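You operate a simulated robot arm through the tools that you are given. There is no shell and no other tool. Be economical: measure what you need, move in short steps, check, and stop when the job is done.

Carry out the task below with a simulated robot arm. There is one attempt and no reset: what you move stays moved.

Task
Stand the silver pen in its holder and cap both pens.
Fine: the silver pen waits in the narrow silver tin; each cap clicks on to the pen of its colour; the purple pen and that tin stay where they are; harm nothing.

It is judged by the outcome, as a careful person would: the job done as asked, and still so three seconds after it is handed in. It fails if anything else is knocked over, pushed out of place, dropped, spilled or broken. A push-on lid holds only when it is set on centred and level and pressed home; a screw cap is set on level and turned clockwise until tight.

Robot
A 6-joint arm with a fingered hand, fixed in place. Base frame: the origin is at the foot of the arm, x ahead of it, y to its left, z up; the work surface is at about z = 0.74. Units: m, degrees, N and s.
With the tool pointing down near the work surface it reaches from about 0.24 to 0.68 m from the base axis. Its first joint turns from -166.0 to 166.0 degrees. Payload 4 kg.
Tool frame: the origin (TCP) lies between the finger pads and is the grasp point; the fingertips stand 0.026 m ahead of it; z points along the fingers, y is the line along which they close. Largest opening 0.148 m; the body of the gripper starts 0.073 m behind the TCP. The gripper is a hand of 3 fingers: y runs from the thumb to the fingers, the wrist lies at [0, 0, -0.239] in the tool frame.
Orientation is that of the tool frame in the base frame, as a unit quaternion [x, y, z, w]. With the fingers straight down and closing along the base's y, the tool's x points along the base's -x, its y along +y and its z along -z.

Tools
- The arm moves only by the tool jog_arm. Its argument "deltas" is a list of rows, each an object of numbers (a shift or turn left out is 0): "x", "y", "z": the shift along the tool's x, y, z in mm; "ax", "ay", "az": the turn, a rotation vector about the tool's x, y, z in degrees. In form: [{"x": .., "y": .., "z": .., "ax": .., "ay": .., "az": ..}, ...]. A call has 1 to 12 rows; each row shifts and turns the commanded pose from where the row before left it, along the tool's axes as they then stand. Each row takes 0.2 s and may step no farther than 0.05 m and 8.6 degrees from the row before; otherwise, the whole call is refused. Where a pose cannot be reached the arm comes as near as it can. A force on the tool above 40 N (or 10 N above the force at the start of the call, whichever is more), or a blocked arm, ends the call early, and 0.2 s more pass. In this call time passes only in rows, and 0.2 s behind the last. It gives the time, the measured TCP pose, the force on the tool (base axes), the opening and the grip force at its end, in the units of the frame above (readings bear some noise), with the torque about the TCP (base axes, N m) and any sound that the robot's microphone picked up, and new pictures: "pictures" is both (left out), scene, wrist or none.
- Cameras (640 x 400 px; columns grow to the right, rows downward): "scene" is fixed at [0.2181, 0.6517, 1.4964]; the picture's right is [-0.94, -0.33, 0.00], its down [-0.19, 0.54, -0.82] and it looks along [0.27, -0.78, -0.57] (base axes); focal length 313 px, centre (320, 200). "wrist" rides on the gripper at [0.068, -0.039, -0.09] in the tool frame; the picture's right is [0.50, 0.87, 0.00], its down [-0.65, 0.38, -0.65] and it looks along [-0.57, 0.33, 0.76] (tool axes); focal length 222 px, centre (320, 200).
- raise_lower(by): slides the trunk up (or, below 0, down) by that many m; the arm rides with it, the base frame stays. It gives what a move gives, with no picture.
- finger_targets(finger1, finger2, thumb_bend): sets how far each is bent, from 0 (flat) to 1 (curled in); at 0.3 the hand is open as for a grip, at 0.7 the pads meet at the TCP. One left out holds its place. A second passes; each finger stops where it meets its share of the squeeze, and holds until it gets a number again. It is the only way to open and close the hand. It gives what a move gives, with no picture; readings hold the bend of each and the force on the fingers (four entries, about 0 where the hand has none), thumb and palm.
- measure_at(camera, pixels): for up to 12 pixels [column, row] of the newest picture of that camera ("zoom" is the newest enlarged one), the place [x, y, z] in the base frame of the surface seen there, good to about 0.003 m. No time passes.
- zoom(camera, box): a new picture of the part [left, top, right, bottom] of that camera's present view, enlarged. No time passes.
- job_done(): hands the job in; it is judged then, once.

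Work in short steps. Measure before you move; look again where a grasp or a placing could have gone wrong, and mend it. You have 80 turns and 200 pictures in all, those below and enlarged ones among them. Open the gripper and draw the arm clear of the work before you hand the job in, unless the task says otherwise; then end with one line.

The tools are called as a command line: name --argument value ..., lists and objects as JSON in quotes. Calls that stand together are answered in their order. jog_arm: Moves the arm, as the interface text tells. Its arguments: {"type":"object","properties":{"deltas":{"type":"array","items":{"type":"object","properties":{"x":{"type":"number"},"y":{"type":"number"},"z":{"type":"number"},"ax":{"type":"number"},"ay":{"type":"number"},"az":{"type":"number"}}}},"pictures":{"type":"string","enum":["both","scene","wrist","none"]}},"required":["deltas"]} The other tools are called the same way: raise_lower (by) slides the trunk up or down; finger_targets (finger1, finger2, thumb_bend) moves the fingers one by one; measure_at (camera, pixels) gives the place of the surface under pixels of a picture; zoom (camera, box) takes an enlarged picture of a part of a camera's view; job_done () hands the job in.

At the start:

```text
clock: 0.0
position: [0.423, -0.2417, 1.1731]
tool_rot: [0.0, 1.0, 0.0, 0.0]
contact_force: [0.4, -0.5, -0.2]
ft_torque: [0.01, -0.03, -0.02]
width: 0.1481
finger_force: 0.1
shape: jaw
bend: [0.3, 0.3, 0.3]
finger forces: [0.0, 0.1, 0.1, 0.1, 0.0, 0.0]
trunk travel left (down, up): [-0.275, 0.042]
```

scene: 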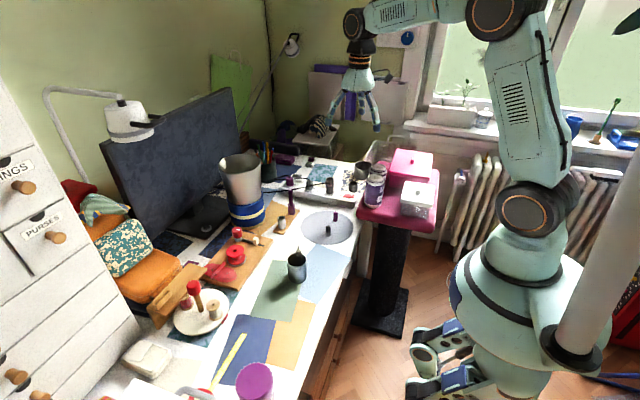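
wrist: 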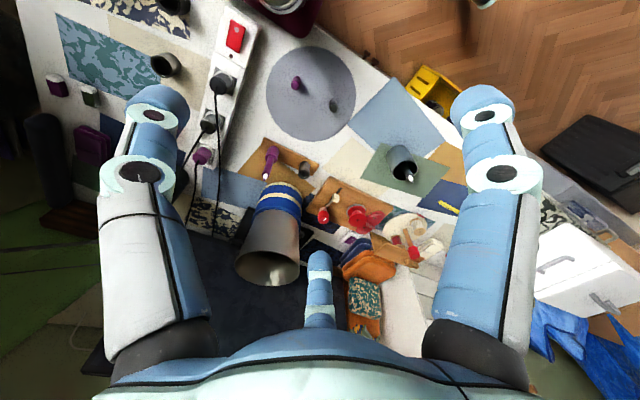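

I start by looking closer at the desk area around the round mat (scene ~(325,225)) and the tins.

zoom --camera "scene" --box '[220, 140, 400, 300]'

zoom --camera "wrist" --box '[220, 30, 480, 220]'

zoom --camera "scene" --box '[130, 210, 330, 400]'

```text
2.50 times, centred on (310, 220) of scene
```

zoom: 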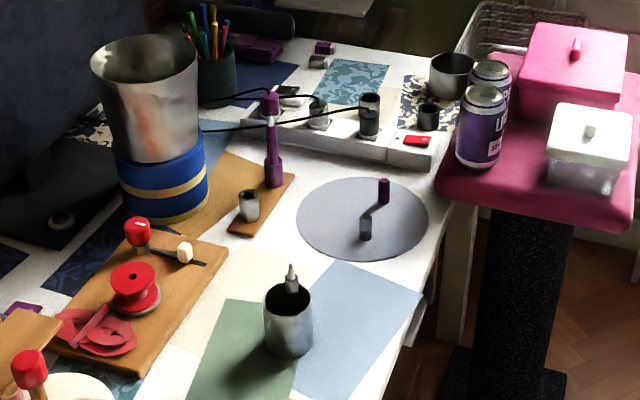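

```text
2.11 times, centred on (350, 125) of wrist
```

zoom: 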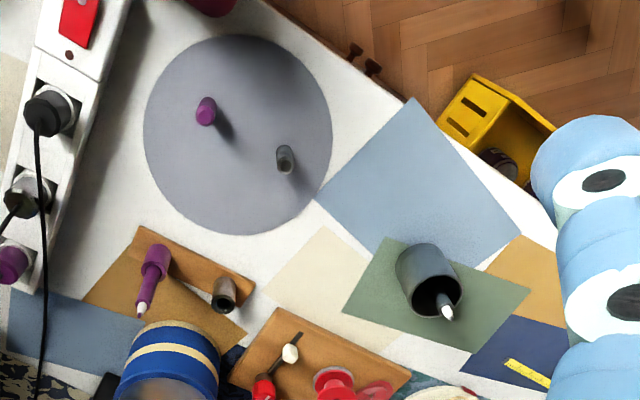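

```text
2.11 times, centred on (230, 305) of scene
```

zoom: 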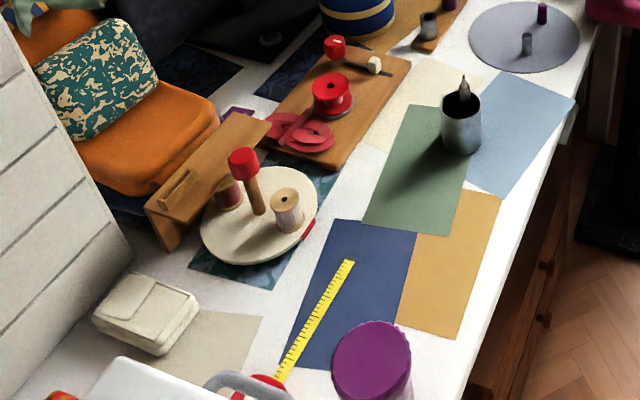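

The silver pen stands nib-up in a wide cup, zoom1-like pixel (291,280); the narrow silver tin is next to the purple pen; two caps stand on the grey round mat. I measure these.

zoom --camera "scene" --box '[260, 170, 370, 290]'

measure_at --camera "scene" --pixels '[[296, 248], [297, 254], [297, 270], [290, 263], [304, 263], [280, 221], [280, 229], [291, 181], [290, 208], [328, 213], [322, 227], [322, 231]]'

measure_at --camera "wrist" --pixels '[[303, 76], [335, 103], [401, 157], [396, 150], [311, 149], [283, 133], [279, 152], [290, 140], [330, 60], [380, 170], [330, 165]]'

```text
3.33 times, centred on (315, 230) of scene
```

zoom: 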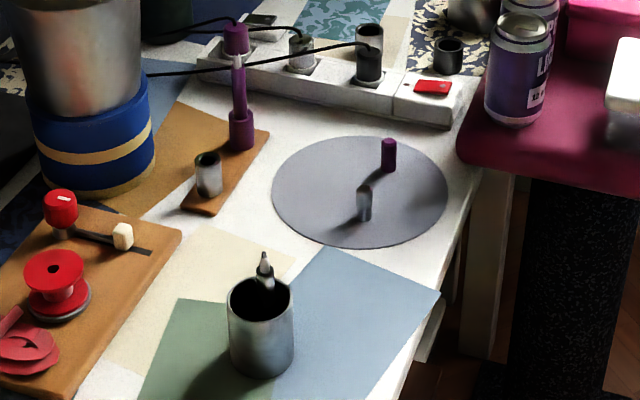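

```text
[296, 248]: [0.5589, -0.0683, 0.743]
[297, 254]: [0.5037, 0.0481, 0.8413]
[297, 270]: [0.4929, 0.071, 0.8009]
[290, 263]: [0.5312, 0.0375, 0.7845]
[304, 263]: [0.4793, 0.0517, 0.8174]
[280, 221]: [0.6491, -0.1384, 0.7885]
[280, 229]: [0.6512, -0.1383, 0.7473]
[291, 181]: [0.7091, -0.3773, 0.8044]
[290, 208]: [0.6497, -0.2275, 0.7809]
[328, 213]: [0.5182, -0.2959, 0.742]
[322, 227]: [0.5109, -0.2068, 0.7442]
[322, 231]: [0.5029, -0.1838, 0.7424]
```

```text
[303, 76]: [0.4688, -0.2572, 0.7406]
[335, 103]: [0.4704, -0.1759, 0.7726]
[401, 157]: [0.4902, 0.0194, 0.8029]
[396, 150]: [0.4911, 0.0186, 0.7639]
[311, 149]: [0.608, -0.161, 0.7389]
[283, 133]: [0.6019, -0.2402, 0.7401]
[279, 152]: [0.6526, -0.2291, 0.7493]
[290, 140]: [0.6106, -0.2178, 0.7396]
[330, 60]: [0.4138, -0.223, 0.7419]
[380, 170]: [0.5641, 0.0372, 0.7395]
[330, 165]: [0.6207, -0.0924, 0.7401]
```

Using the newest enlarged scene view to measure precisely.

measure_at --camera "zoom" --pixels '[[389, 142], [388, 155], [388, 168], [364, 188], [364, 203], [364, 217], [265, 256], [265, 268], [260, 345], [229, 300], [293, 300], [260, 376]]'

measure_at --camera "zoom" --pixels '[[208, 155], [208, 180], [208, 198], [197, 175], [219, 175], [236, 27], [236, 45], [238, 62], [239, 90], [241, 115], [241, 132], [241, 148]]'

zoom --camera "scene" --box '[265, 165, 315, 230]'

zoom --camera "wrist" --box '[250, 50, 350, 115]'

zoom --camera "wrist" --box '[250, 115, 350, 180]'

zoom --camera "wrist" --box '[360, 130, 440, 180]'

```text
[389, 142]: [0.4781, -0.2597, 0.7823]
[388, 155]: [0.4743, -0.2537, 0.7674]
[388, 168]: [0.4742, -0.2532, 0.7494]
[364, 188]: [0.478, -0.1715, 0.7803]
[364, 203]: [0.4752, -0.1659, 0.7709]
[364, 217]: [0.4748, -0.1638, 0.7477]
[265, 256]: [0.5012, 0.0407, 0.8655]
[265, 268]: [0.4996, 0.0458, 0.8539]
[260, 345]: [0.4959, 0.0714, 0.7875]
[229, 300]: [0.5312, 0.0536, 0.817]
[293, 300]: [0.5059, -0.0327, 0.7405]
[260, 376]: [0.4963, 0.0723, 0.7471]
```

```text
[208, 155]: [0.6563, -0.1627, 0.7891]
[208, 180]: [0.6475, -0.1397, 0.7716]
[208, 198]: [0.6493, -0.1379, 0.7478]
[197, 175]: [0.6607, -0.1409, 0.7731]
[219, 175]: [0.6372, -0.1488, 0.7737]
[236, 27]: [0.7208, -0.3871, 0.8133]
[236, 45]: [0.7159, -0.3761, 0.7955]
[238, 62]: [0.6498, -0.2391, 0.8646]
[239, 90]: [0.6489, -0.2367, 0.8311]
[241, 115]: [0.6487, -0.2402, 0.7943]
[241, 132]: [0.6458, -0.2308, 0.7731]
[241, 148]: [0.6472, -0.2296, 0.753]
```

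```text
6.15 times, centred on (290, 198) of scene
```

zoom: 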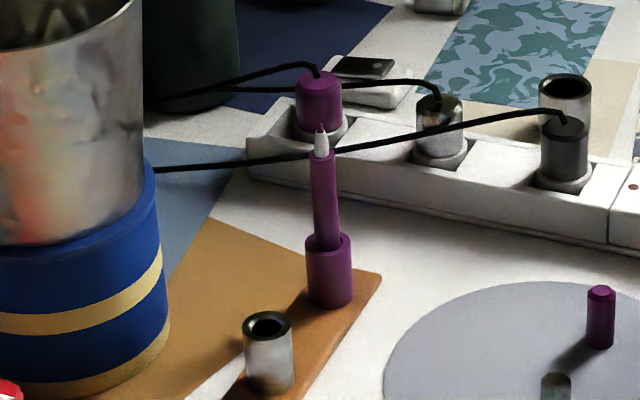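

```text
6.15 times, centred on (300, 82) of wrist
```

zoom: 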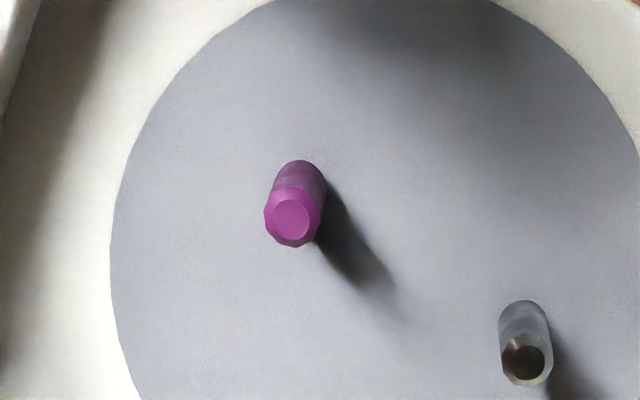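

```text
6.15 times, centred on (300, 148) of wrist
```

zoom: 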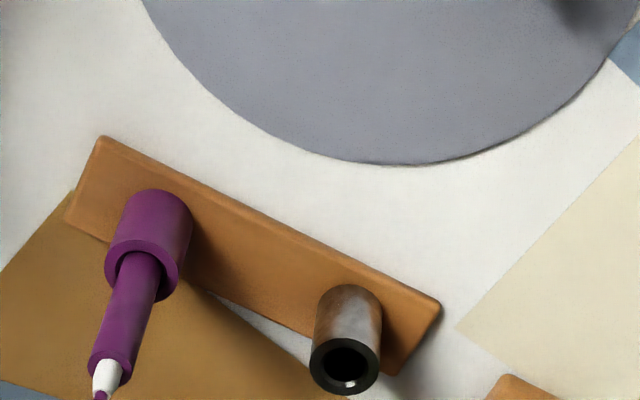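

```text
8.00 times, centred on (400, 155) of wrist
```

zoom: 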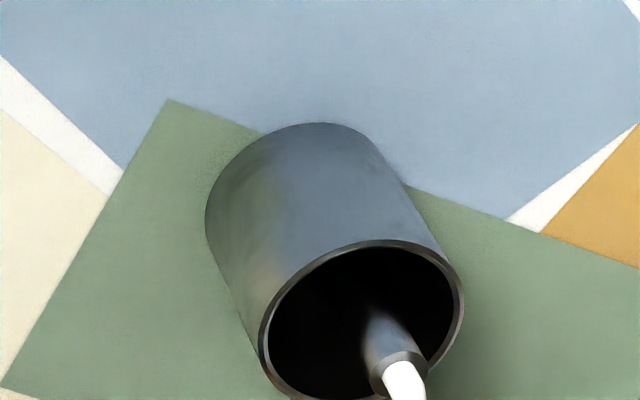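

Finding: purple cap stands closed end up, silver cap stands mouth up (must be inverted). I look at the hand's shape and the surroundings for clearance.

zoom --camera "scene" --box '[310, 0, 430, 150]'

zoom --camera "scene" --box '[320, 205, 350, 240]'

measure_at --camera "scene" --pixels '[[240, 160], [248, 220], [262, 200], [270, 215], [358, 225], [345, 262], [320, 320], [236, 232], [376, 185], [400, 175], [335, 180], [213, 300]]'

```text
2.67 times, centred on (370, 75) of scene
```

zoom: 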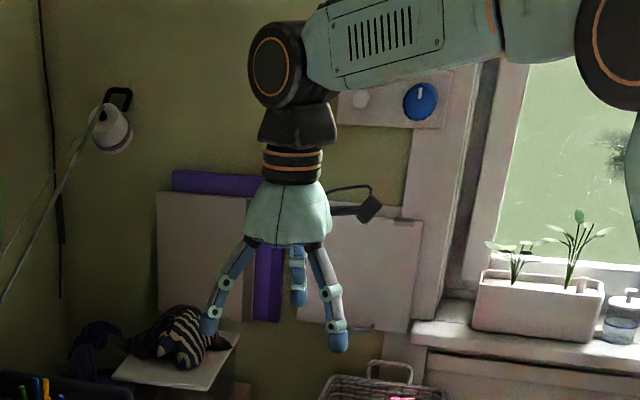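

```text
11.43 times, centred on (335, 222) of scene
```

zoom: 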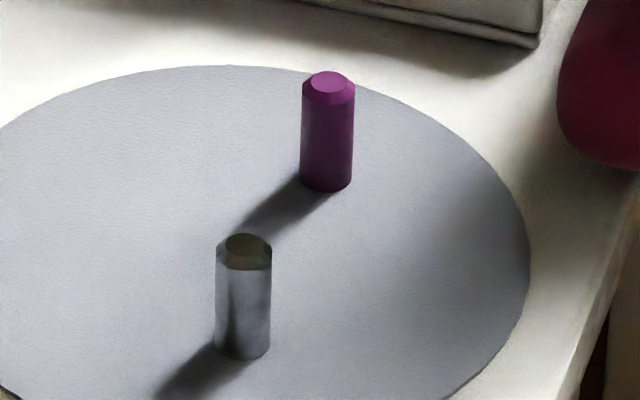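

```text
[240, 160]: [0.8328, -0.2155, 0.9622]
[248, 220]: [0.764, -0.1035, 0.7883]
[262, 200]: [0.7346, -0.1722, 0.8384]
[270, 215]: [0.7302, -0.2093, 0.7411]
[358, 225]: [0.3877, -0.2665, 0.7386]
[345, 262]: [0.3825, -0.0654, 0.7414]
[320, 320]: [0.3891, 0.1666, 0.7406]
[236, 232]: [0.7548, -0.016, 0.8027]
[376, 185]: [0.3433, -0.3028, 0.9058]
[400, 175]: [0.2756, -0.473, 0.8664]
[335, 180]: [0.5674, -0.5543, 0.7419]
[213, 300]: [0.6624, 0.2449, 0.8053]
```

The silver cap's top shows the same chamfer as the purple; it may be a reflective closed end, so I probe its depth.

measure_at --camera "zoom" --pixels '[[246, 237], [246, 243], [246, 249], [238, 247], [258, 247], [244, 262], [330, 82], [330, 88], [218, 300], [270, 300], [243, 355], [328, 188]]'

zoom --camera "wrist" --box '[325, 92, 345, 112]'

```text
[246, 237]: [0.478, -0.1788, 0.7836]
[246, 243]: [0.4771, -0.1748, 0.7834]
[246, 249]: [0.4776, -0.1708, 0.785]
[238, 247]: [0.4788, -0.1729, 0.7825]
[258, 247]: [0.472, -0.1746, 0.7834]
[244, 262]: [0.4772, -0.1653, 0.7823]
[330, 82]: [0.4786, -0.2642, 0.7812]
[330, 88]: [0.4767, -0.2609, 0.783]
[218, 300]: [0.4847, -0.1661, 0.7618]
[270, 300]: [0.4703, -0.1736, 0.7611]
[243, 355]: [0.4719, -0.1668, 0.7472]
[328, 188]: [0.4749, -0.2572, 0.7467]
```

```text
16.00 times, centred on (335, 102) of wrist
```

zoom: 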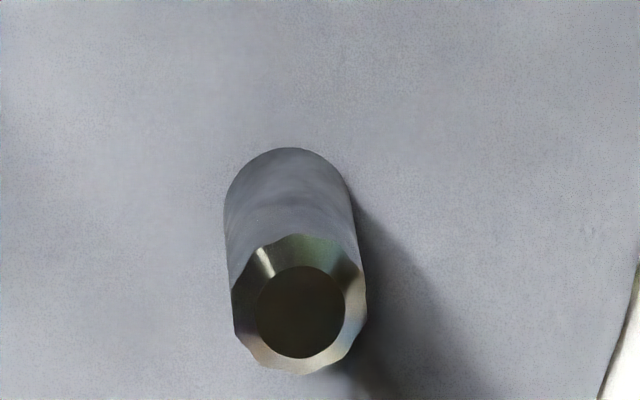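

Both tops are flat at z≈0.783, so both caps are closed end up, mouth down. Now move the hand near the cup to view the pen in it.

jog_arm --deltas '[{"x": -6, "y": 44, "z": 20}, {"x": -6, "y": 44, "z": 20}, {"x": -6, "y": 44, "z": 20}, {"x": -6, "y": 44, "z": 30}, {"x": -6, "y": 44, "z": 40}, {"z": 30}]'

```text
refused: row 4 steps farther than a row can; nothing moved
```

The row was slightly too long; I split it smaller.

jog_arm --deltas '[{"x": -6, "y": 44, "z": 20}, {"x": -6, "y": 44, "z": 20}, {"x": -6, "y": 44, "z": 20}, {"x": -6, "y": 44, "z": 20}, {"x": -6, "y": 44, "z": 20}, {"z": 40}, {"z": 30}]'

```text
clock: 1.6
position: [0.4528, -0.0213, 1.0016]
tool_rot: [0.0, 1.0, 0.001, 0.0]
contact_force: [0.1, -0.2, -0.2]
ft_torque: [-0.03, 0.01, -0.01]
width: 0.148
finger_force: 0.1
shape: jaw
bend: [0.3, 0.3, 0.3]
finger forces: [0.1, 0.0, 0.0, 0.0, 0.0, 0.0]
trunk travel left (down, up): [-0.275, 0.042]
```

scene: 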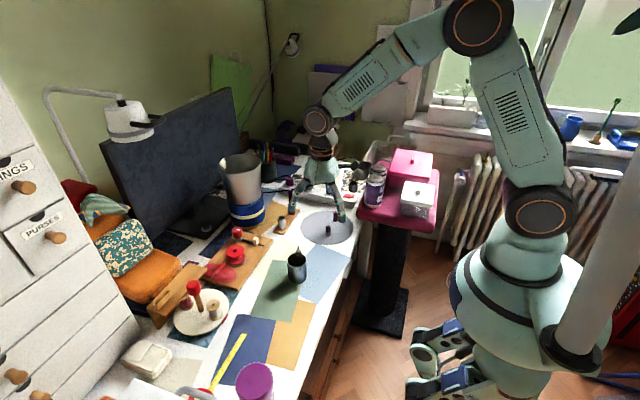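
wrist: 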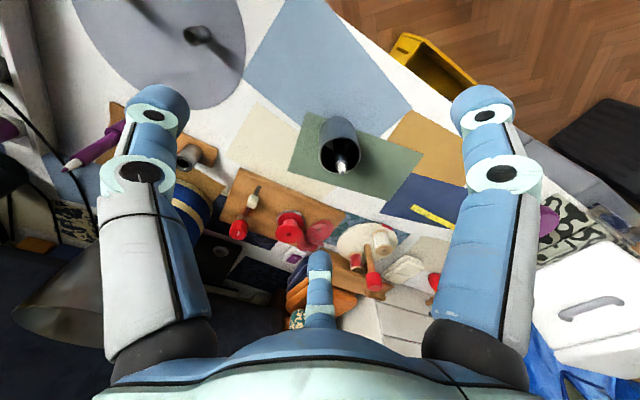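

Pen visible at wrist (340,160). Zoom in and measure the rim and pen.

zoom --camera "wrist" --box '[310, 110, 374, 190]'

zoom --camera "scene" --box '[280, 238, 316, 290]'

```text
5.00 times, centred on (342, 150) of wrist
```

zoom: 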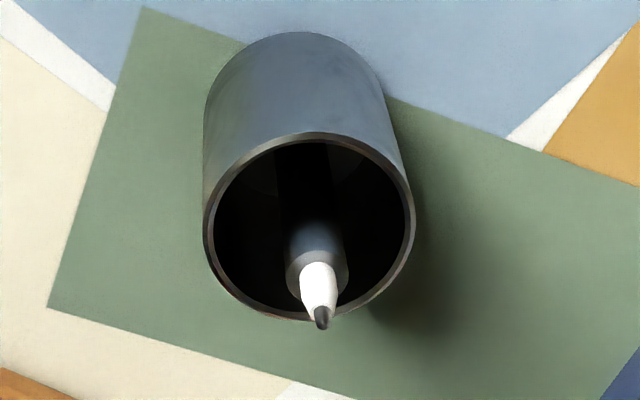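

```text
7.69 times, centred on (298, 264) of scene
```

zoom: 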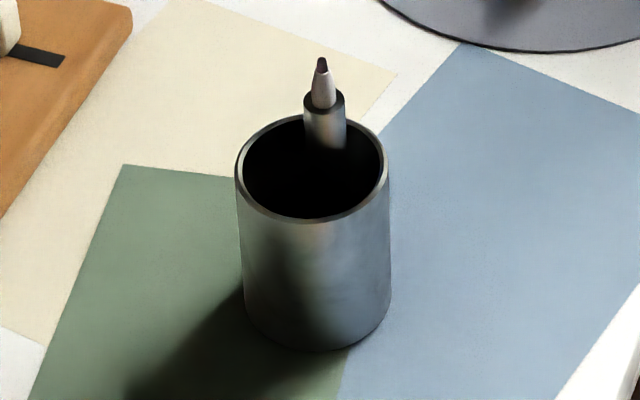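

measure_at --camera "zoom" --pixels '[[322, 60], [323, 85], [323, 100], [325, 112], [326, 125], [326, 140], [310, 125], [344, 130], [237, 165], [388, 165], [308, 219], [300, 117]]'

measure_at --camera "wrist" --pixels '[[342, 173], [342, 168], [341.6, 164], [342, 160], [341, 157], [320, 150], [361, 150], [340, 137], [338, 172.5], [342, 152]]'

```text
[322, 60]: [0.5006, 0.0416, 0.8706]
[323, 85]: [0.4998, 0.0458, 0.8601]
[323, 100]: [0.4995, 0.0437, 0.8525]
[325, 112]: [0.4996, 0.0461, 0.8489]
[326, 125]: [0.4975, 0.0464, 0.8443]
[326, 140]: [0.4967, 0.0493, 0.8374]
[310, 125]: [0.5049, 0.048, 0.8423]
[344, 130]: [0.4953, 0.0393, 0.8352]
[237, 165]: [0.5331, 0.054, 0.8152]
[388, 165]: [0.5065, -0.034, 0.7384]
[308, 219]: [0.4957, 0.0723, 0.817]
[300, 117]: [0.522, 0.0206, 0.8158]
```

```text
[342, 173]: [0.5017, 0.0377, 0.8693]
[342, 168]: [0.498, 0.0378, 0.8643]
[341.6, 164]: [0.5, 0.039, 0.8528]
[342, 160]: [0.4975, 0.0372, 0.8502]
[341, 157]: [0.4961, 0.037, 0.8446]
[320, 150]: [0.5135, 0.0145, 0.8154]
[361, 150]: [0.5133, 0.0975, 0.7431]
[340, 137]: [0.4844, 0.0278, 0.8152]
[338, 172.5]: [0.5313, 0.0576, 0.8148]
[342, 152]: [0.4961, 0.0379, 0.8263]
```

The pen stands vertical at about (0.500, 0.041), tip z 0.870, cup rim z 0.816. I now check the big cone/spool near the tin for clearance.

measure_at --camera "scene" --pixels '[[222, 165], [230, 170], [240, 175], [250, 180], [257, 165], [259, 158], [255, 190], [232, 208], [250, 208], [264, 205], [266, 215], [250, 224]]'

zoom --camera "scene" --box '[205, 140, 305, 240]'

```text
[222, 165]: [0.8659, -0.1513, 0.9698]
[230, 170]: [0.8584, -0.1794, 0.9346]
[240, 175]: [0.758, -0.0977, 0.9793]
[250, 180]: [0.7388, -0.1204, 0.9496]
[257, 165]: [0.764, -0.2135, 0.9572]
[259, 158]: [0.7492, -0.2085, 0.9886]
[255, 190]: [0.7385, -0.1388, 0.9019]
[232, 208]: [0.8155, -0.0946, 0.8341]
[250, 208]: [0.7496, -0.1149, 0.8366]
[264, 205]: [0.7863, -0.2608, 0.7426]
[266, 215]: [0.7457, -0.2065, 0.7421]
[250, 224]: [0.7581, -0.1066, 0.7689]
```

```text
4.00 times, centred on (255, 190) of scene
```

zoom: 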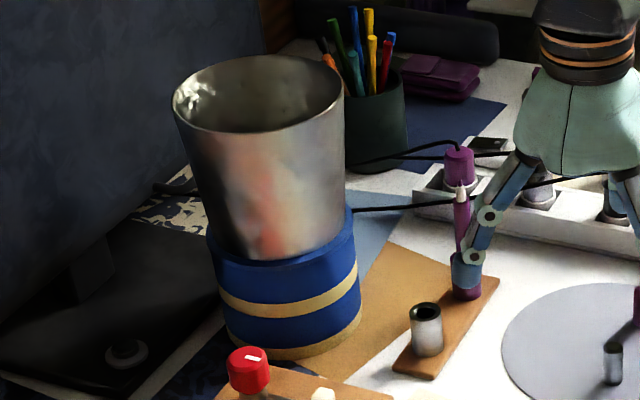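

Pail near face at x≈0.738, ~85 mm beyond the tin, so I'll yaw the hand by 30° to put a finger gap toward it. First pre-close the fingers and centre over the pen, high.

finger_targets --finger1 0.58 --finger2 0.58 --thumb_bend 0.58

jog_arm --deltas '[{"x": -24, "y": 31}, {"x": -23.2, "y": 31.3}, {"az": -7.5}, {"az": -7.5}, {"az": -7.5}, {"az": -7.5}]'

```text
clock: 2.6
position: [0.4531, -0.0213, 1.0018]
tool_rot: [0.001, 1.0, 0.0, 0.0]
contact_force: [-0.4, -1.1, 0.1]
ft_torque: [-0.04, 0.02, -0.01]
width: 0.0397
finger_force: 0.1
shape: fingers
bend: [0.57, 0.57, 0.57]
finger forces: [0.0, 0.1, 0.0, 0.0, 0.0, 0.0]
trunk travel left (down, up): [-0.275, 0.042]
```

```text
clock: 4.0
position: [0.5002, 0.0406, 1.002]
tool_rot: [-0.26, 0.966, 0.0, 0.0]
contact_force: [-0.6, -0.2, -0.1]
ft_torque: [0.01, -0.01, 0.01]
width: 0.0397
finger_force: 0.1
shape: fingers
bend: [0.57, 0.57, 0.57]
finger forces: [0.1, 0.1, 0.0, 0.0, 0.0, 0.1]
trunk travel left (down, up): [-0.275, 0.042]
```

scene: 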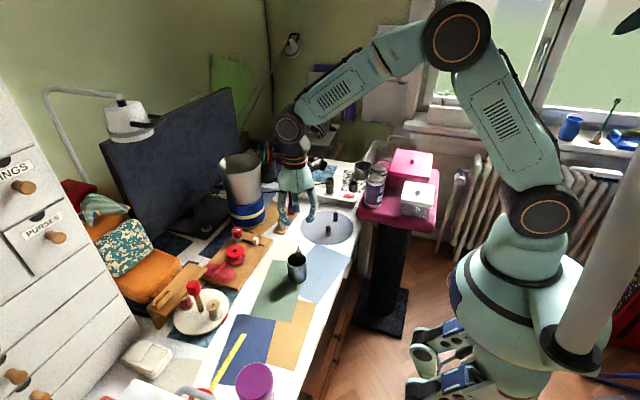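
wrist: 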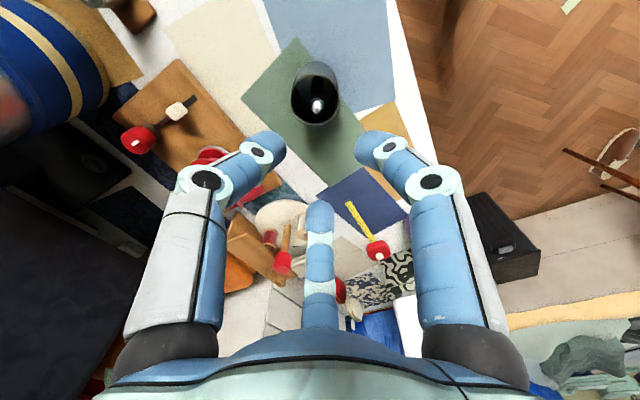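

Centred over the pen. Descend to TCP z≈0.90 and check alignment.

jog_arm --deltas '[{"z": 40}, {"z": 32}, {"z": 20}]'

zoom --camera "scene" --box '[260, 200, 340, 290]'

```text
clock: 4.8
position: [0.4998, 0.0391, 0.9124]
tool_rot: [-0.259, 0.966, 0.001, 0.0]
contact_force: [-1.1, 0.6, -0.1]
ft_torque: [-0.03, -0.03, 0.0]
width: 0.0397
finger_force: 0.1
shape: fingers
bend: [0.57, 0.57, 0.57]
finger forces: [0.0, 0.0, 0.0, 0.0, 0.0, 0.1]
trunk travel left (down, up): [-0.275, 0.042]
```

scene: 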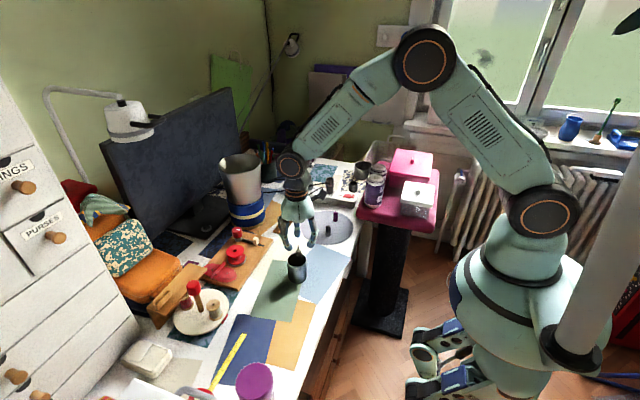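
wrist: 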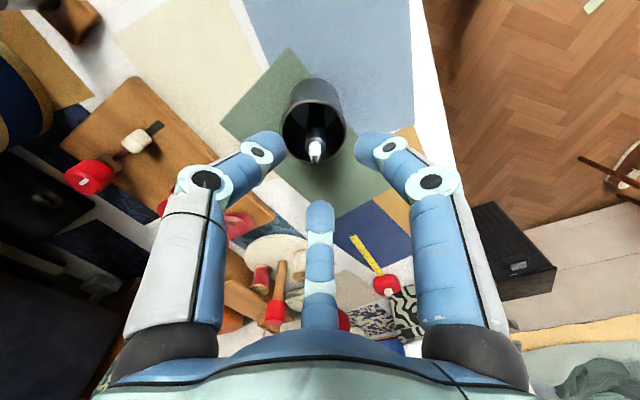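

```text
4.44 times, centred on (300, 245) of scene
```

zoom: 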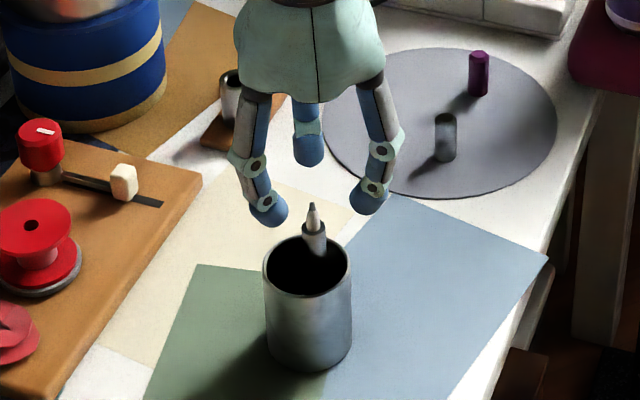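

Tips look ~90 mm apart outside, too wide for the cup, so I'll grip just above the rim. Measuring fingertip heights first.

measure_at --camera "zoom" --pixels '[[268, 224], [366, 212], [309, 163], [265, 212], [370, 190], [312, 205], [384, 205], [252, 215]]'

```text
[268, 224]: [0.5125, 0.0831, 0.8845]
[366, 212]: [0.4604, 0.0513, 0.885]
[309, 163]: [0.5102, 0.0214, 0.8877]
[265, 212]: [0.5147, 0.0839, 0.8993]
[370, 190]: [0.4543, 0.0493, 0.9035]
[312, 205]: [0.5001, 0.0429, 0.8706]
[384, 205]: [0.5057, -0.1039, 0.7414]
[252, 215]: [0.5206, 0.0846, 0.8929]
```

Tips are ~28 mm below TCP. Descend so the tips sit just above the rim (TCP z≈0.847).

jog_arm --deltas '[{"x": -0.6, "y": -1.0, "z": 35}, {"z": 20}, {"z": 9}]' --pictures "wrist"

zoom --camera "scene" --box '[265, 215, 335, 290]'

```text
clock: 5.6
position: [0.5015, 0.0393, 0.8472]
tool_rot: [-0.259, 0.966, 0.0, 0.003]
contact_force: [0.6, 1.7, 11.8]
ft_torque: [0.37, -0.21, 0.03]
width: 0.0399
finger_force: 6.4
shape: fingers
bend: [0.57, 0.57, 0.57]
finger forces: [0.0, 12.5, 0.0, 0.1, 0.0, 0.1]
trunk travel left (down, up): [-0.275, 0.042]
```

wrist: 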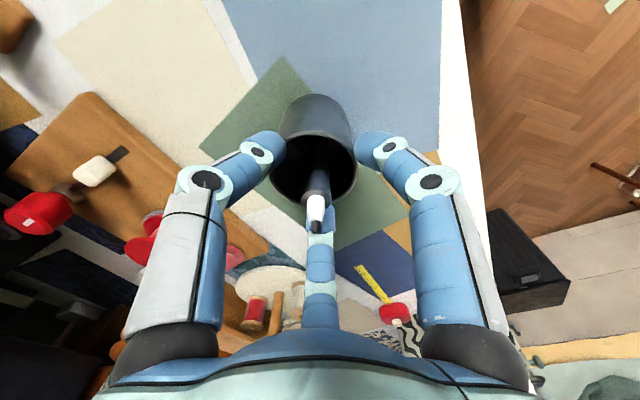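

```text
5.33 times, centred on (300, 252) of scene
```

zoom: 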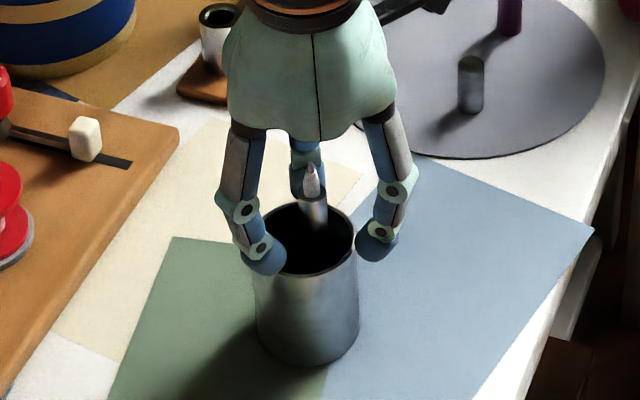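

Finger 2 rests on the rim (12.5 N). Raise 6 mm, close partly to bring tips within the rim, then look.

jog_arm --deltas '[{"z": -7}]' --pictures "none"

finger_targets --finger1 0.635 --finger2 0.635 --thumb_bend 0.635

zoom --camera "scene" --box '[265, 215, 335, 290]'

zoom --camera "wrist" --box '[230, 80, 410, 250]'

```text
clock: 6.0
position: [0.5004, 0.0403, 0.8529]
tool_rot: [-0.259, 0.966, 0.0, 0.0]
contact_force: [1.1, 0.1, -0.5]
ft_torque: [0.0, 0.01, 0.0]
width: 0.0396
finger_force: 0.0
shape: fingers
bend: [0.57, 0.57, 0.57]
finger forces: [0.1, 0.0, 0.1, 0.0, 0.0, 0.0]
trunk travel left (down, up): [-0.275, 0.042]
```

```text
clock: 7.0
position: [0.5, 0.0404, 0.8538]
tool_rot: [-0.258, 0.966, 0.0, 0.0]
contact_force: [0.1, -0.4, -0.3]
ft_torque: [0.0, -0.03, 0.01]
width: 0.0206
finger_force: 0.0
shape: fingers
bend: [0.63, 0.63, 0.63]
finger forces: [0.0, 0.0, 0.0, 0.0, 0.0, 0.0]
trunk travel left (down, up): [-0.275, 0.042]
```

```text
5.33 times, centred on (300, 252) of scene
```

zoom: 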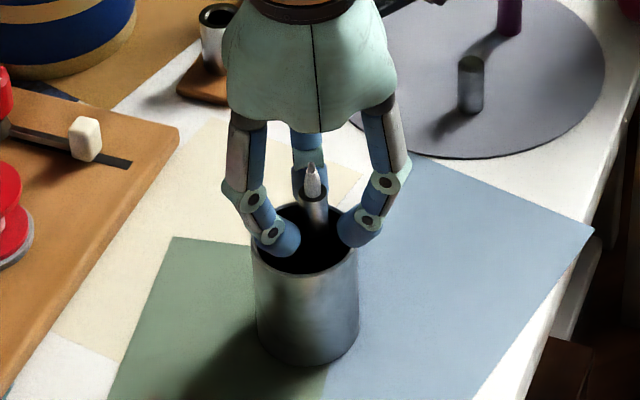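

```text
2.35 times, centred on (320, 165) of wrist
```

zoom: 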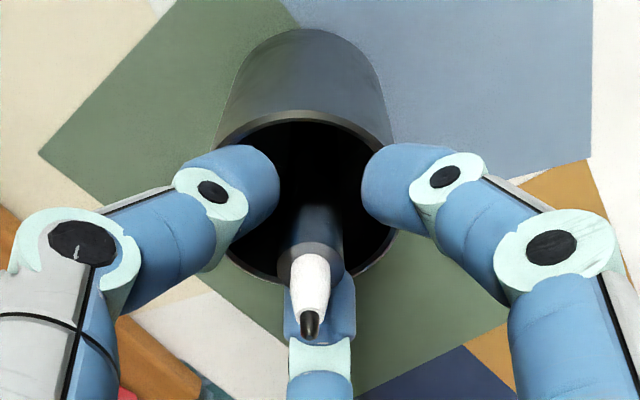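

Tips now hover above the rim with the pen between them. Close on the pen's barrel.

finger_targets --finger1 0.72 --finger2 0.72 --thumb_bend 0.72

zoom --camera "scene" --box '[275, 225, 325, 280]'

zoom --camera "wrist" --box '[230, 80, 410, 250]'

```text
clock: 8.0
position: [0.5007, 0.0408, 0.853]
tool_rot: [-0.259, 0.966, 0.0, 0.0]
contact_force: [-0.3, 0.3, -0.2]
ft_torque: [-0.01, 0.01, 0.01]
width: 0.0081
finger_force: 8.5
shape: fingers
bend: [0.66, 0.66, 0.68]
finger forces: [5.7, 5.5, 0.0, 0.0, 6.0, 0.0]
trunk travel left (down, up): [-0.275, 0.042]
```

```text
7.27 times, centred on (300, 252) of scene
```

zoom: 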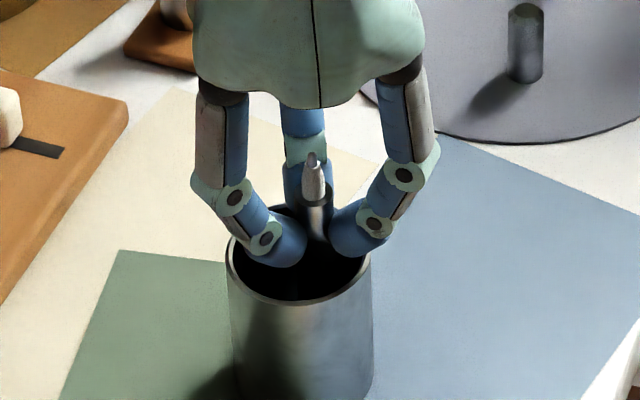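

```text
2.35 times, centred on (320, 165) of wrist
```

zoom: 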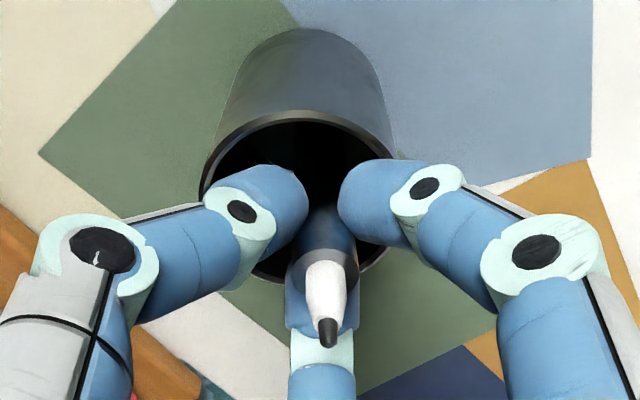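

Gripped (≈6 N per finger). Lift straight up in small then larger steps, and check.

jog_arm --deltas '[{"z": -8}, {"z": -20}, {"z": -30}, {"z": -40}, {"z": -32}]'

zoom --camera "scene" --box '[260, 170, 340, 270]'

```text
clock: 9.2
position: [0.4992, 0.0417, 0.9832]
tool_rot: [-0.259, 0.966, 0.0, 0.0]
contact_force: [0.0, -0.5, -0.7]
ft_torque: [-0.03, -0.01, 0.01]
width: 0.0079
finger_force: 8.8
shape: fingers
bend: [0.66, 0.66, 0.68]
finger forces: [5.7, 5.5, 0.0, 0.0, 6.1, 0.0]
trunk travel left (down, up): [-0.275, 0.042]
```

scene: 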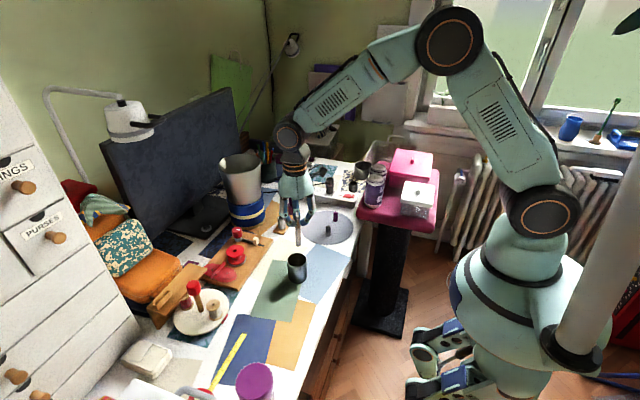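
wrist: 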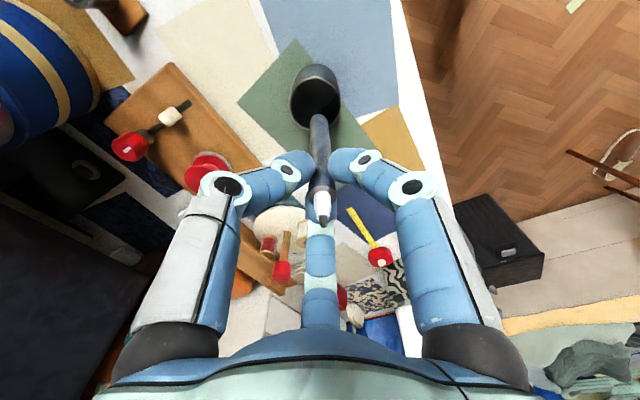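

```text
4.00 times, centred on (300, 220) of scene
```

zoom: 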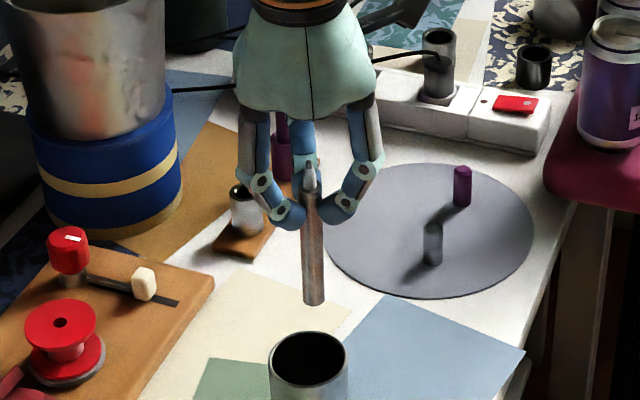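

Pen is out. Measure pen top/bottom and the tin rim.

measure_at --camera "zoom" --pixels '[[310, 168], [313, 215], [314, 240], [314, 270], [314, 300], [303, 280], [324, 280], [240, 188], [245, 215], [231, 195], [259, 195], [244, 205]]'

zoom --camera "scene" --box '[265, 195, 305, 240]'

```text
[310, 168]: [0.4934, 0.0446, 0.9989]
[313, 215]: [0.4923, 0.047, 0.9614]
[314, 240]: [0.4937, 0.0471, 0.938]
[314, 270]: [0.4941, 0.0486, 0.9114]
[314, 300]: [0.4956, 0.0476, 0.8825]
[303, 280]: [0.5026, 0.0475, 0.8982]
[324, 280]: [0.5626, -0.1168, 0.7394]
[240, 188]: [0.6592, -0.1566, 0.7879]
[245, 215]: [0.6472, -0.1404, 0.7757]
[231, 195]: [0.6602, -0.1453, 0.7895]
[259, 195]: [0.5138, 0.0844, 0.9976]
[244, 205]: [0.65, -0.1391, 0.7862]
```

```text
8.89 times, centred on (285, 218) of scene
```

zoom: 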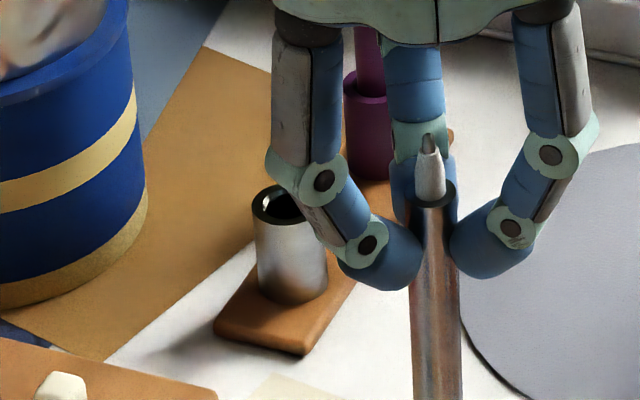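

Pen bottom at z≈0.878 and it leans ~1.6°. Translate above the tin (axis ≈ (0.653,-0.150)) at the present height, then correct the lean.

jog_arm --deltas '[{"x": -6.2, "y": -40.5}, {"x": -6.2, "y": -40.5}, {"x": -6.2, "y": -40.5}, {"x": -6.2, "y": -40.5}, {"x": -6.3, "y": -40.5}, {"x": -6.3, "y": -40.8}, {"ax": -1.4, "ay": 0.8}]'

zoom --camera "scene" --box '[250, 150, 320, 240]'

zoom --camera "wrist" --box '[260, 60, 380, 240]'

```text
clock: 10.8
position: [0.6541, -0.1522, 0.9819]
tool_rot: [-0.259, 0.966, 0.009, -0.01]
contact_force: [1.8, -0.8, 0.0]
ft_torque: [-0.01, 0.03, -0.02]
width: 0.0077
finger_force: 8.1
shape: fingers
bend: [0.66, 0.66, 0.68]
finger forces: [5.4, 5.5, 0.0, 0.0, 6.0, 0.1]
trunk travel left (down, up): [-0.275, 0.042]
```

scene: 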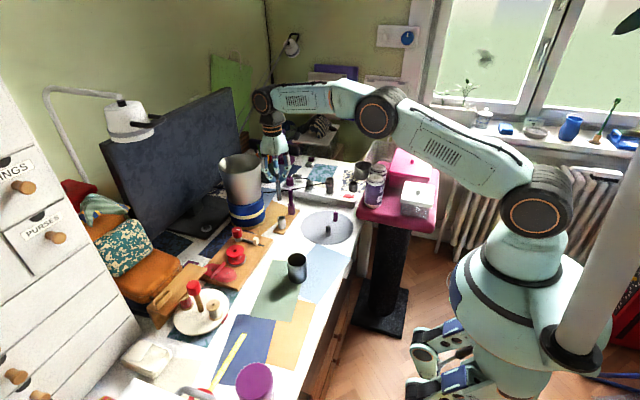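
wrist: 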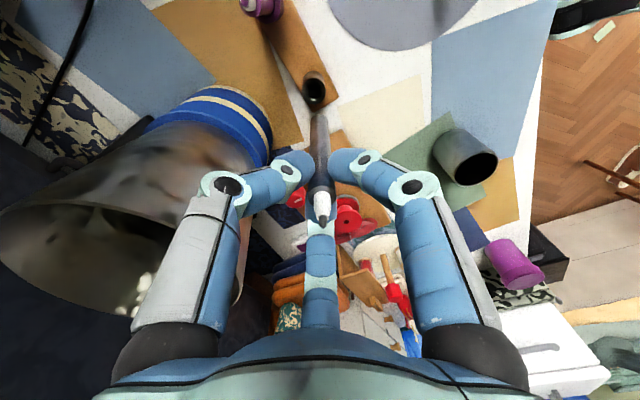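

```text
4.44 times, centred on (285, 195) of scene
```

zoom: 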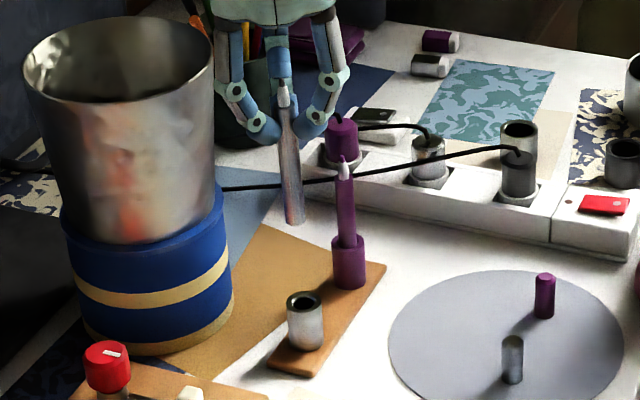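

```text
2.22 times, centred on (320, 150) of wrist
```

zoom: 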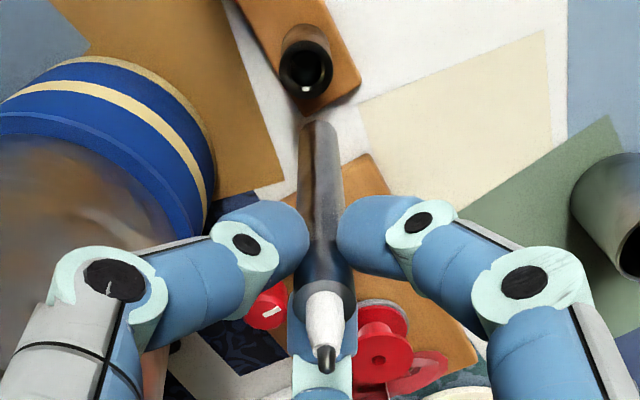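

Now measure pen bottom and tin hole from the wrist view.

measure_at --camera "zoom" --pixels '[[280, 68], [332, 68], [305, 42], [306, 92], [287, 50], [325, 86], [320, 124], [303, 160], [342, 160], [305, 48], [320, 135], [325, 365]]'

zoom --camera "scene" --box '[260, 170, 310, 240]'

```text
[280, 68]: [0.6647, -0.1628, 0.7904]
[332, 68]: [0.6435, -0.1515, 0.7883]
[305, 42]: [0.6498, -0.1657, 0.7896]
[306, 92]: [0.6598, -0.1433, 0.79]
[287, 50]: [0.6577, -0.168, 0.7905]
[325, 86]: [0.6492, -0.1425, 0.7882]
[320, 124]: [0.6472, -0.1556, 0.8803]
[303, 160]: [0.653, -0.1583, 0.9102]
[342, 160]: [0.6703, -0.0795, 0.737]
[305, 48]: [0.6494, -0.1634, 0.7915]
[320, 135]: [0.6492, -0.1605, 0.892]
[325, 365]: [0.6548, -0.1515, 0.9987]
```

```text
5.71 times, centred on (285, 205) of scene
```

zoom: 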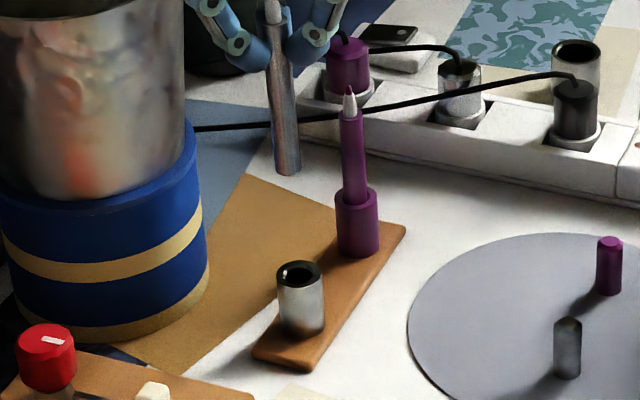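

Tin axis ≈ (0.654,-0.1555), pen bottom ≈ (0.650,-0.154). Lower 65 mm with a small correction, then compare again.

jog_arm --deltas '[{"x": -1.4, "y": -2.2, "z": 25}, {"x": -1.4, "y": -2.2, "z": 25}, {"z": 12}]'

zoom --camera "scene" --box '[260, 180, 300, 240]'

zoom --camera "wrist" --box '[280, 60, 360, 140]'

```text
clock: 11.6
position: [0.658, -0.153, 0.9202]
tool_rot: [-0.259, 0.966, 0.011, -0.01]
contact_force: [-0.3, -0.5, -0.6]
ft_torque: [-0.01, -0.01, 0.0]
width: 0.0074
finger_force: 8.3
shape: fingers
bend: [0.66, 0.66, 0.68]
finger forces: [5.3, 5.5, 0.1, 0.0, 6.0, 0.0]
trunk travel left (down, up): [-0.275, 0.042]
```

scene: 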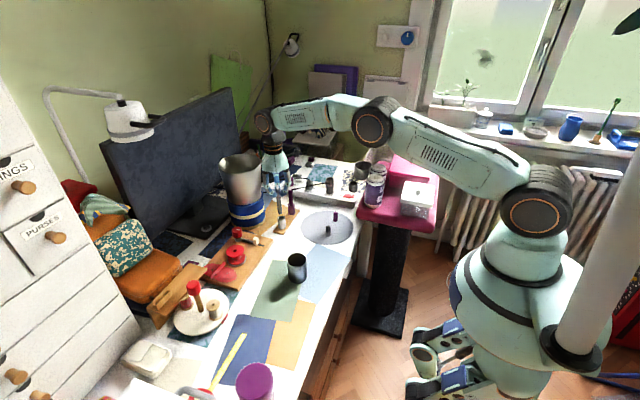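
wrist: 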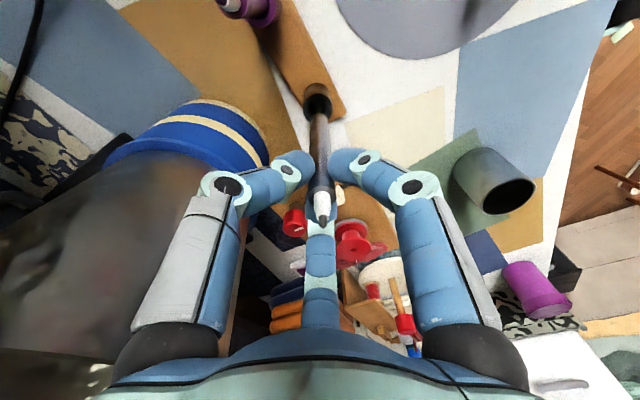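

```text
6.67 times, centred on (280, 210) of scene
```

zoom: 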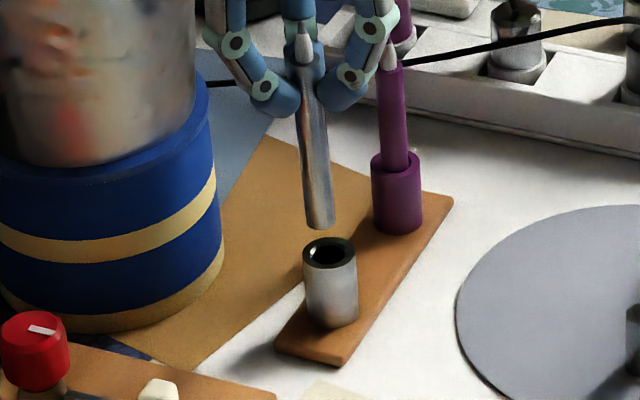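

```text
5.00 times, centred on (320, 100) of wrist
```

zoom: 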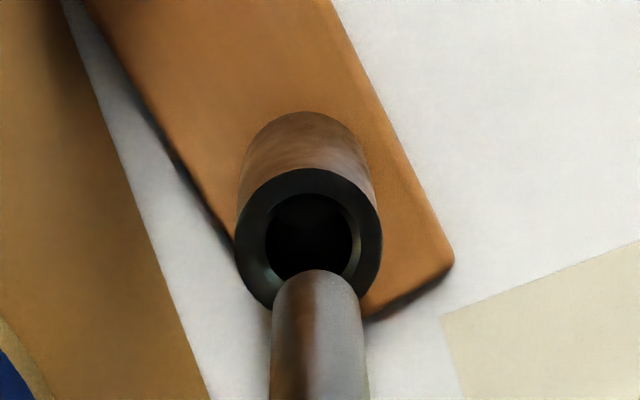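

Pen bottom hovers above the rim; measure both in the scene view and wrist view.

measure_at --camera "zoom" --pixels '[[316, 274], [315, 290], [275, 300], [362, 300], [316, 340], [237, 240], [381, 240], [308, 170], [262, 190], [355, 190], [300, 380], [340, 380]]'

zoom --camera "scene" --box '[268, 195, 298, 235]'

```text
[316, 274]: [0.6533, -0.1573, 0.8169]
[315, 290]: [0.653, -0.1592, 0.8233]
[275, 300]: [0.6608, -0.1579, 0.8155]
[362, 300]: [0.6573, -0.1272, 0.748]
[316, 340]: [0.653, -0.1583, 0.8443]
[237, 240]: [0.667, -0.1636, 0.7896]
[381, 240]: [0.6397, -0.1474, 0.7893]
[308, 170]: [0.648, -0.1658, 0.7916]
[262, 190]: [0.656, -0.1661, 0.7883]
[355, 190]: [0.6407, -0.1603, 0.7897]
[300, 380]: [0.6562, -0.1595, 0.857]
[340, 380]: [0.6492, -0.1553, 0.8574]
```

```text
10.00 times, centred on (283, 215) of scene
```

zoom: 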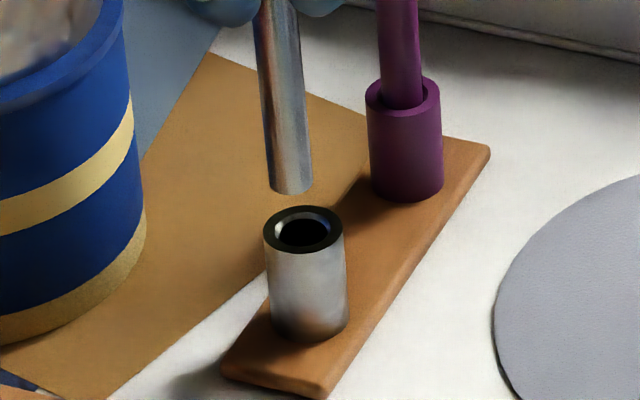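

measure_at --camera "zoom" --pixels '[[290, 192], [290, 170], [285, 130], [268, 175], [310, 175], [305, 252], [303, 207], [265, 232], [342, 228], [307, 290], [304, 330], [280, 90]]'

```text
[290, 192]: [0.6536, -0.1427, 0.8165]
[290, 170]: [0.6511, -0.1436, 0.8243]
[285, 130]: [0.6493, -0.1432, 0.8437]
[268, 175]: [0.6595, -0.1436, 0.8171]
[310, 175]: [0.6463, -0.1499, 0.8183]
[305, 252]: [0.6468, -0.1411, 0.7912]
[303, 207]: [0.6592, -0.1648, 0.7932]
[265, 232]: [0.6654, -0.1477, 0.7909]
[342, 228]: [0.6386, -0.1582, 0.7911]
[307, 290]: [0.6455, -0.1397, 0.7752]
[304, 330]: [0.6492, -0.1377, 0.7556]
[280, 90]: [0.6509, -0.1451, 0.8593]
```

Both views say the pen must shift about (-2,-4) mm. Shift and lower 21 mm, then look.

jog_arm --deltas '[{"x": 3.7, "y": -2.5}, {"x": -0.3, "y": -0.5, "z": 21}]' --pictures "none"

zoom --camera "scene" --box '[268, 195, 298, 235]'

zoom --camera "wrist" --box '[290, 70, 350, 130]'

```text
clock: 12.2
position: [0.6543, -0.1578, 0.8994]
tool_rot: [-0.258, 0.966, 0.01, -0.01]
contact_force: [0.2, -0.1, 0.6]
ft_torque: [0.04, -0.04, 0.01]
width: 0.0077
finger_force: 8.2
shape: fingers
bend: [0.66, 0.66, 0.68]
finger forces: [5.4, 5.4, 0.0, 0.0, 6.0, 0.0]
trunk travel left (down, up): [-0.275, 0.042]
```

```text
10.00 times, centred on (283, 215) of scene
```

zoom: 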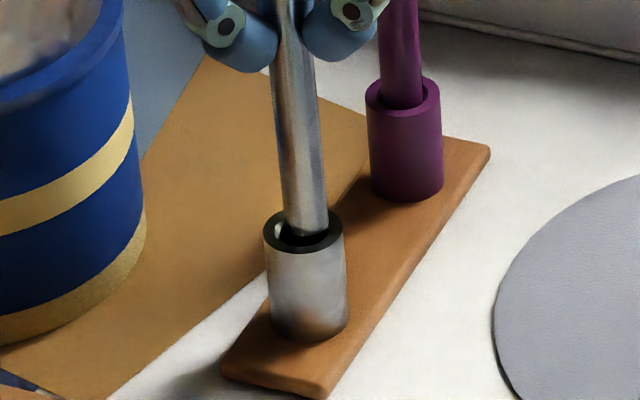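

```text
6.67 times, centred on (320, 100) of wrist
```

zoom: 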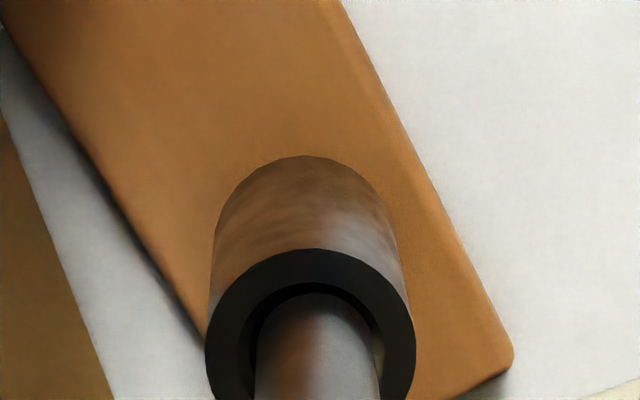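

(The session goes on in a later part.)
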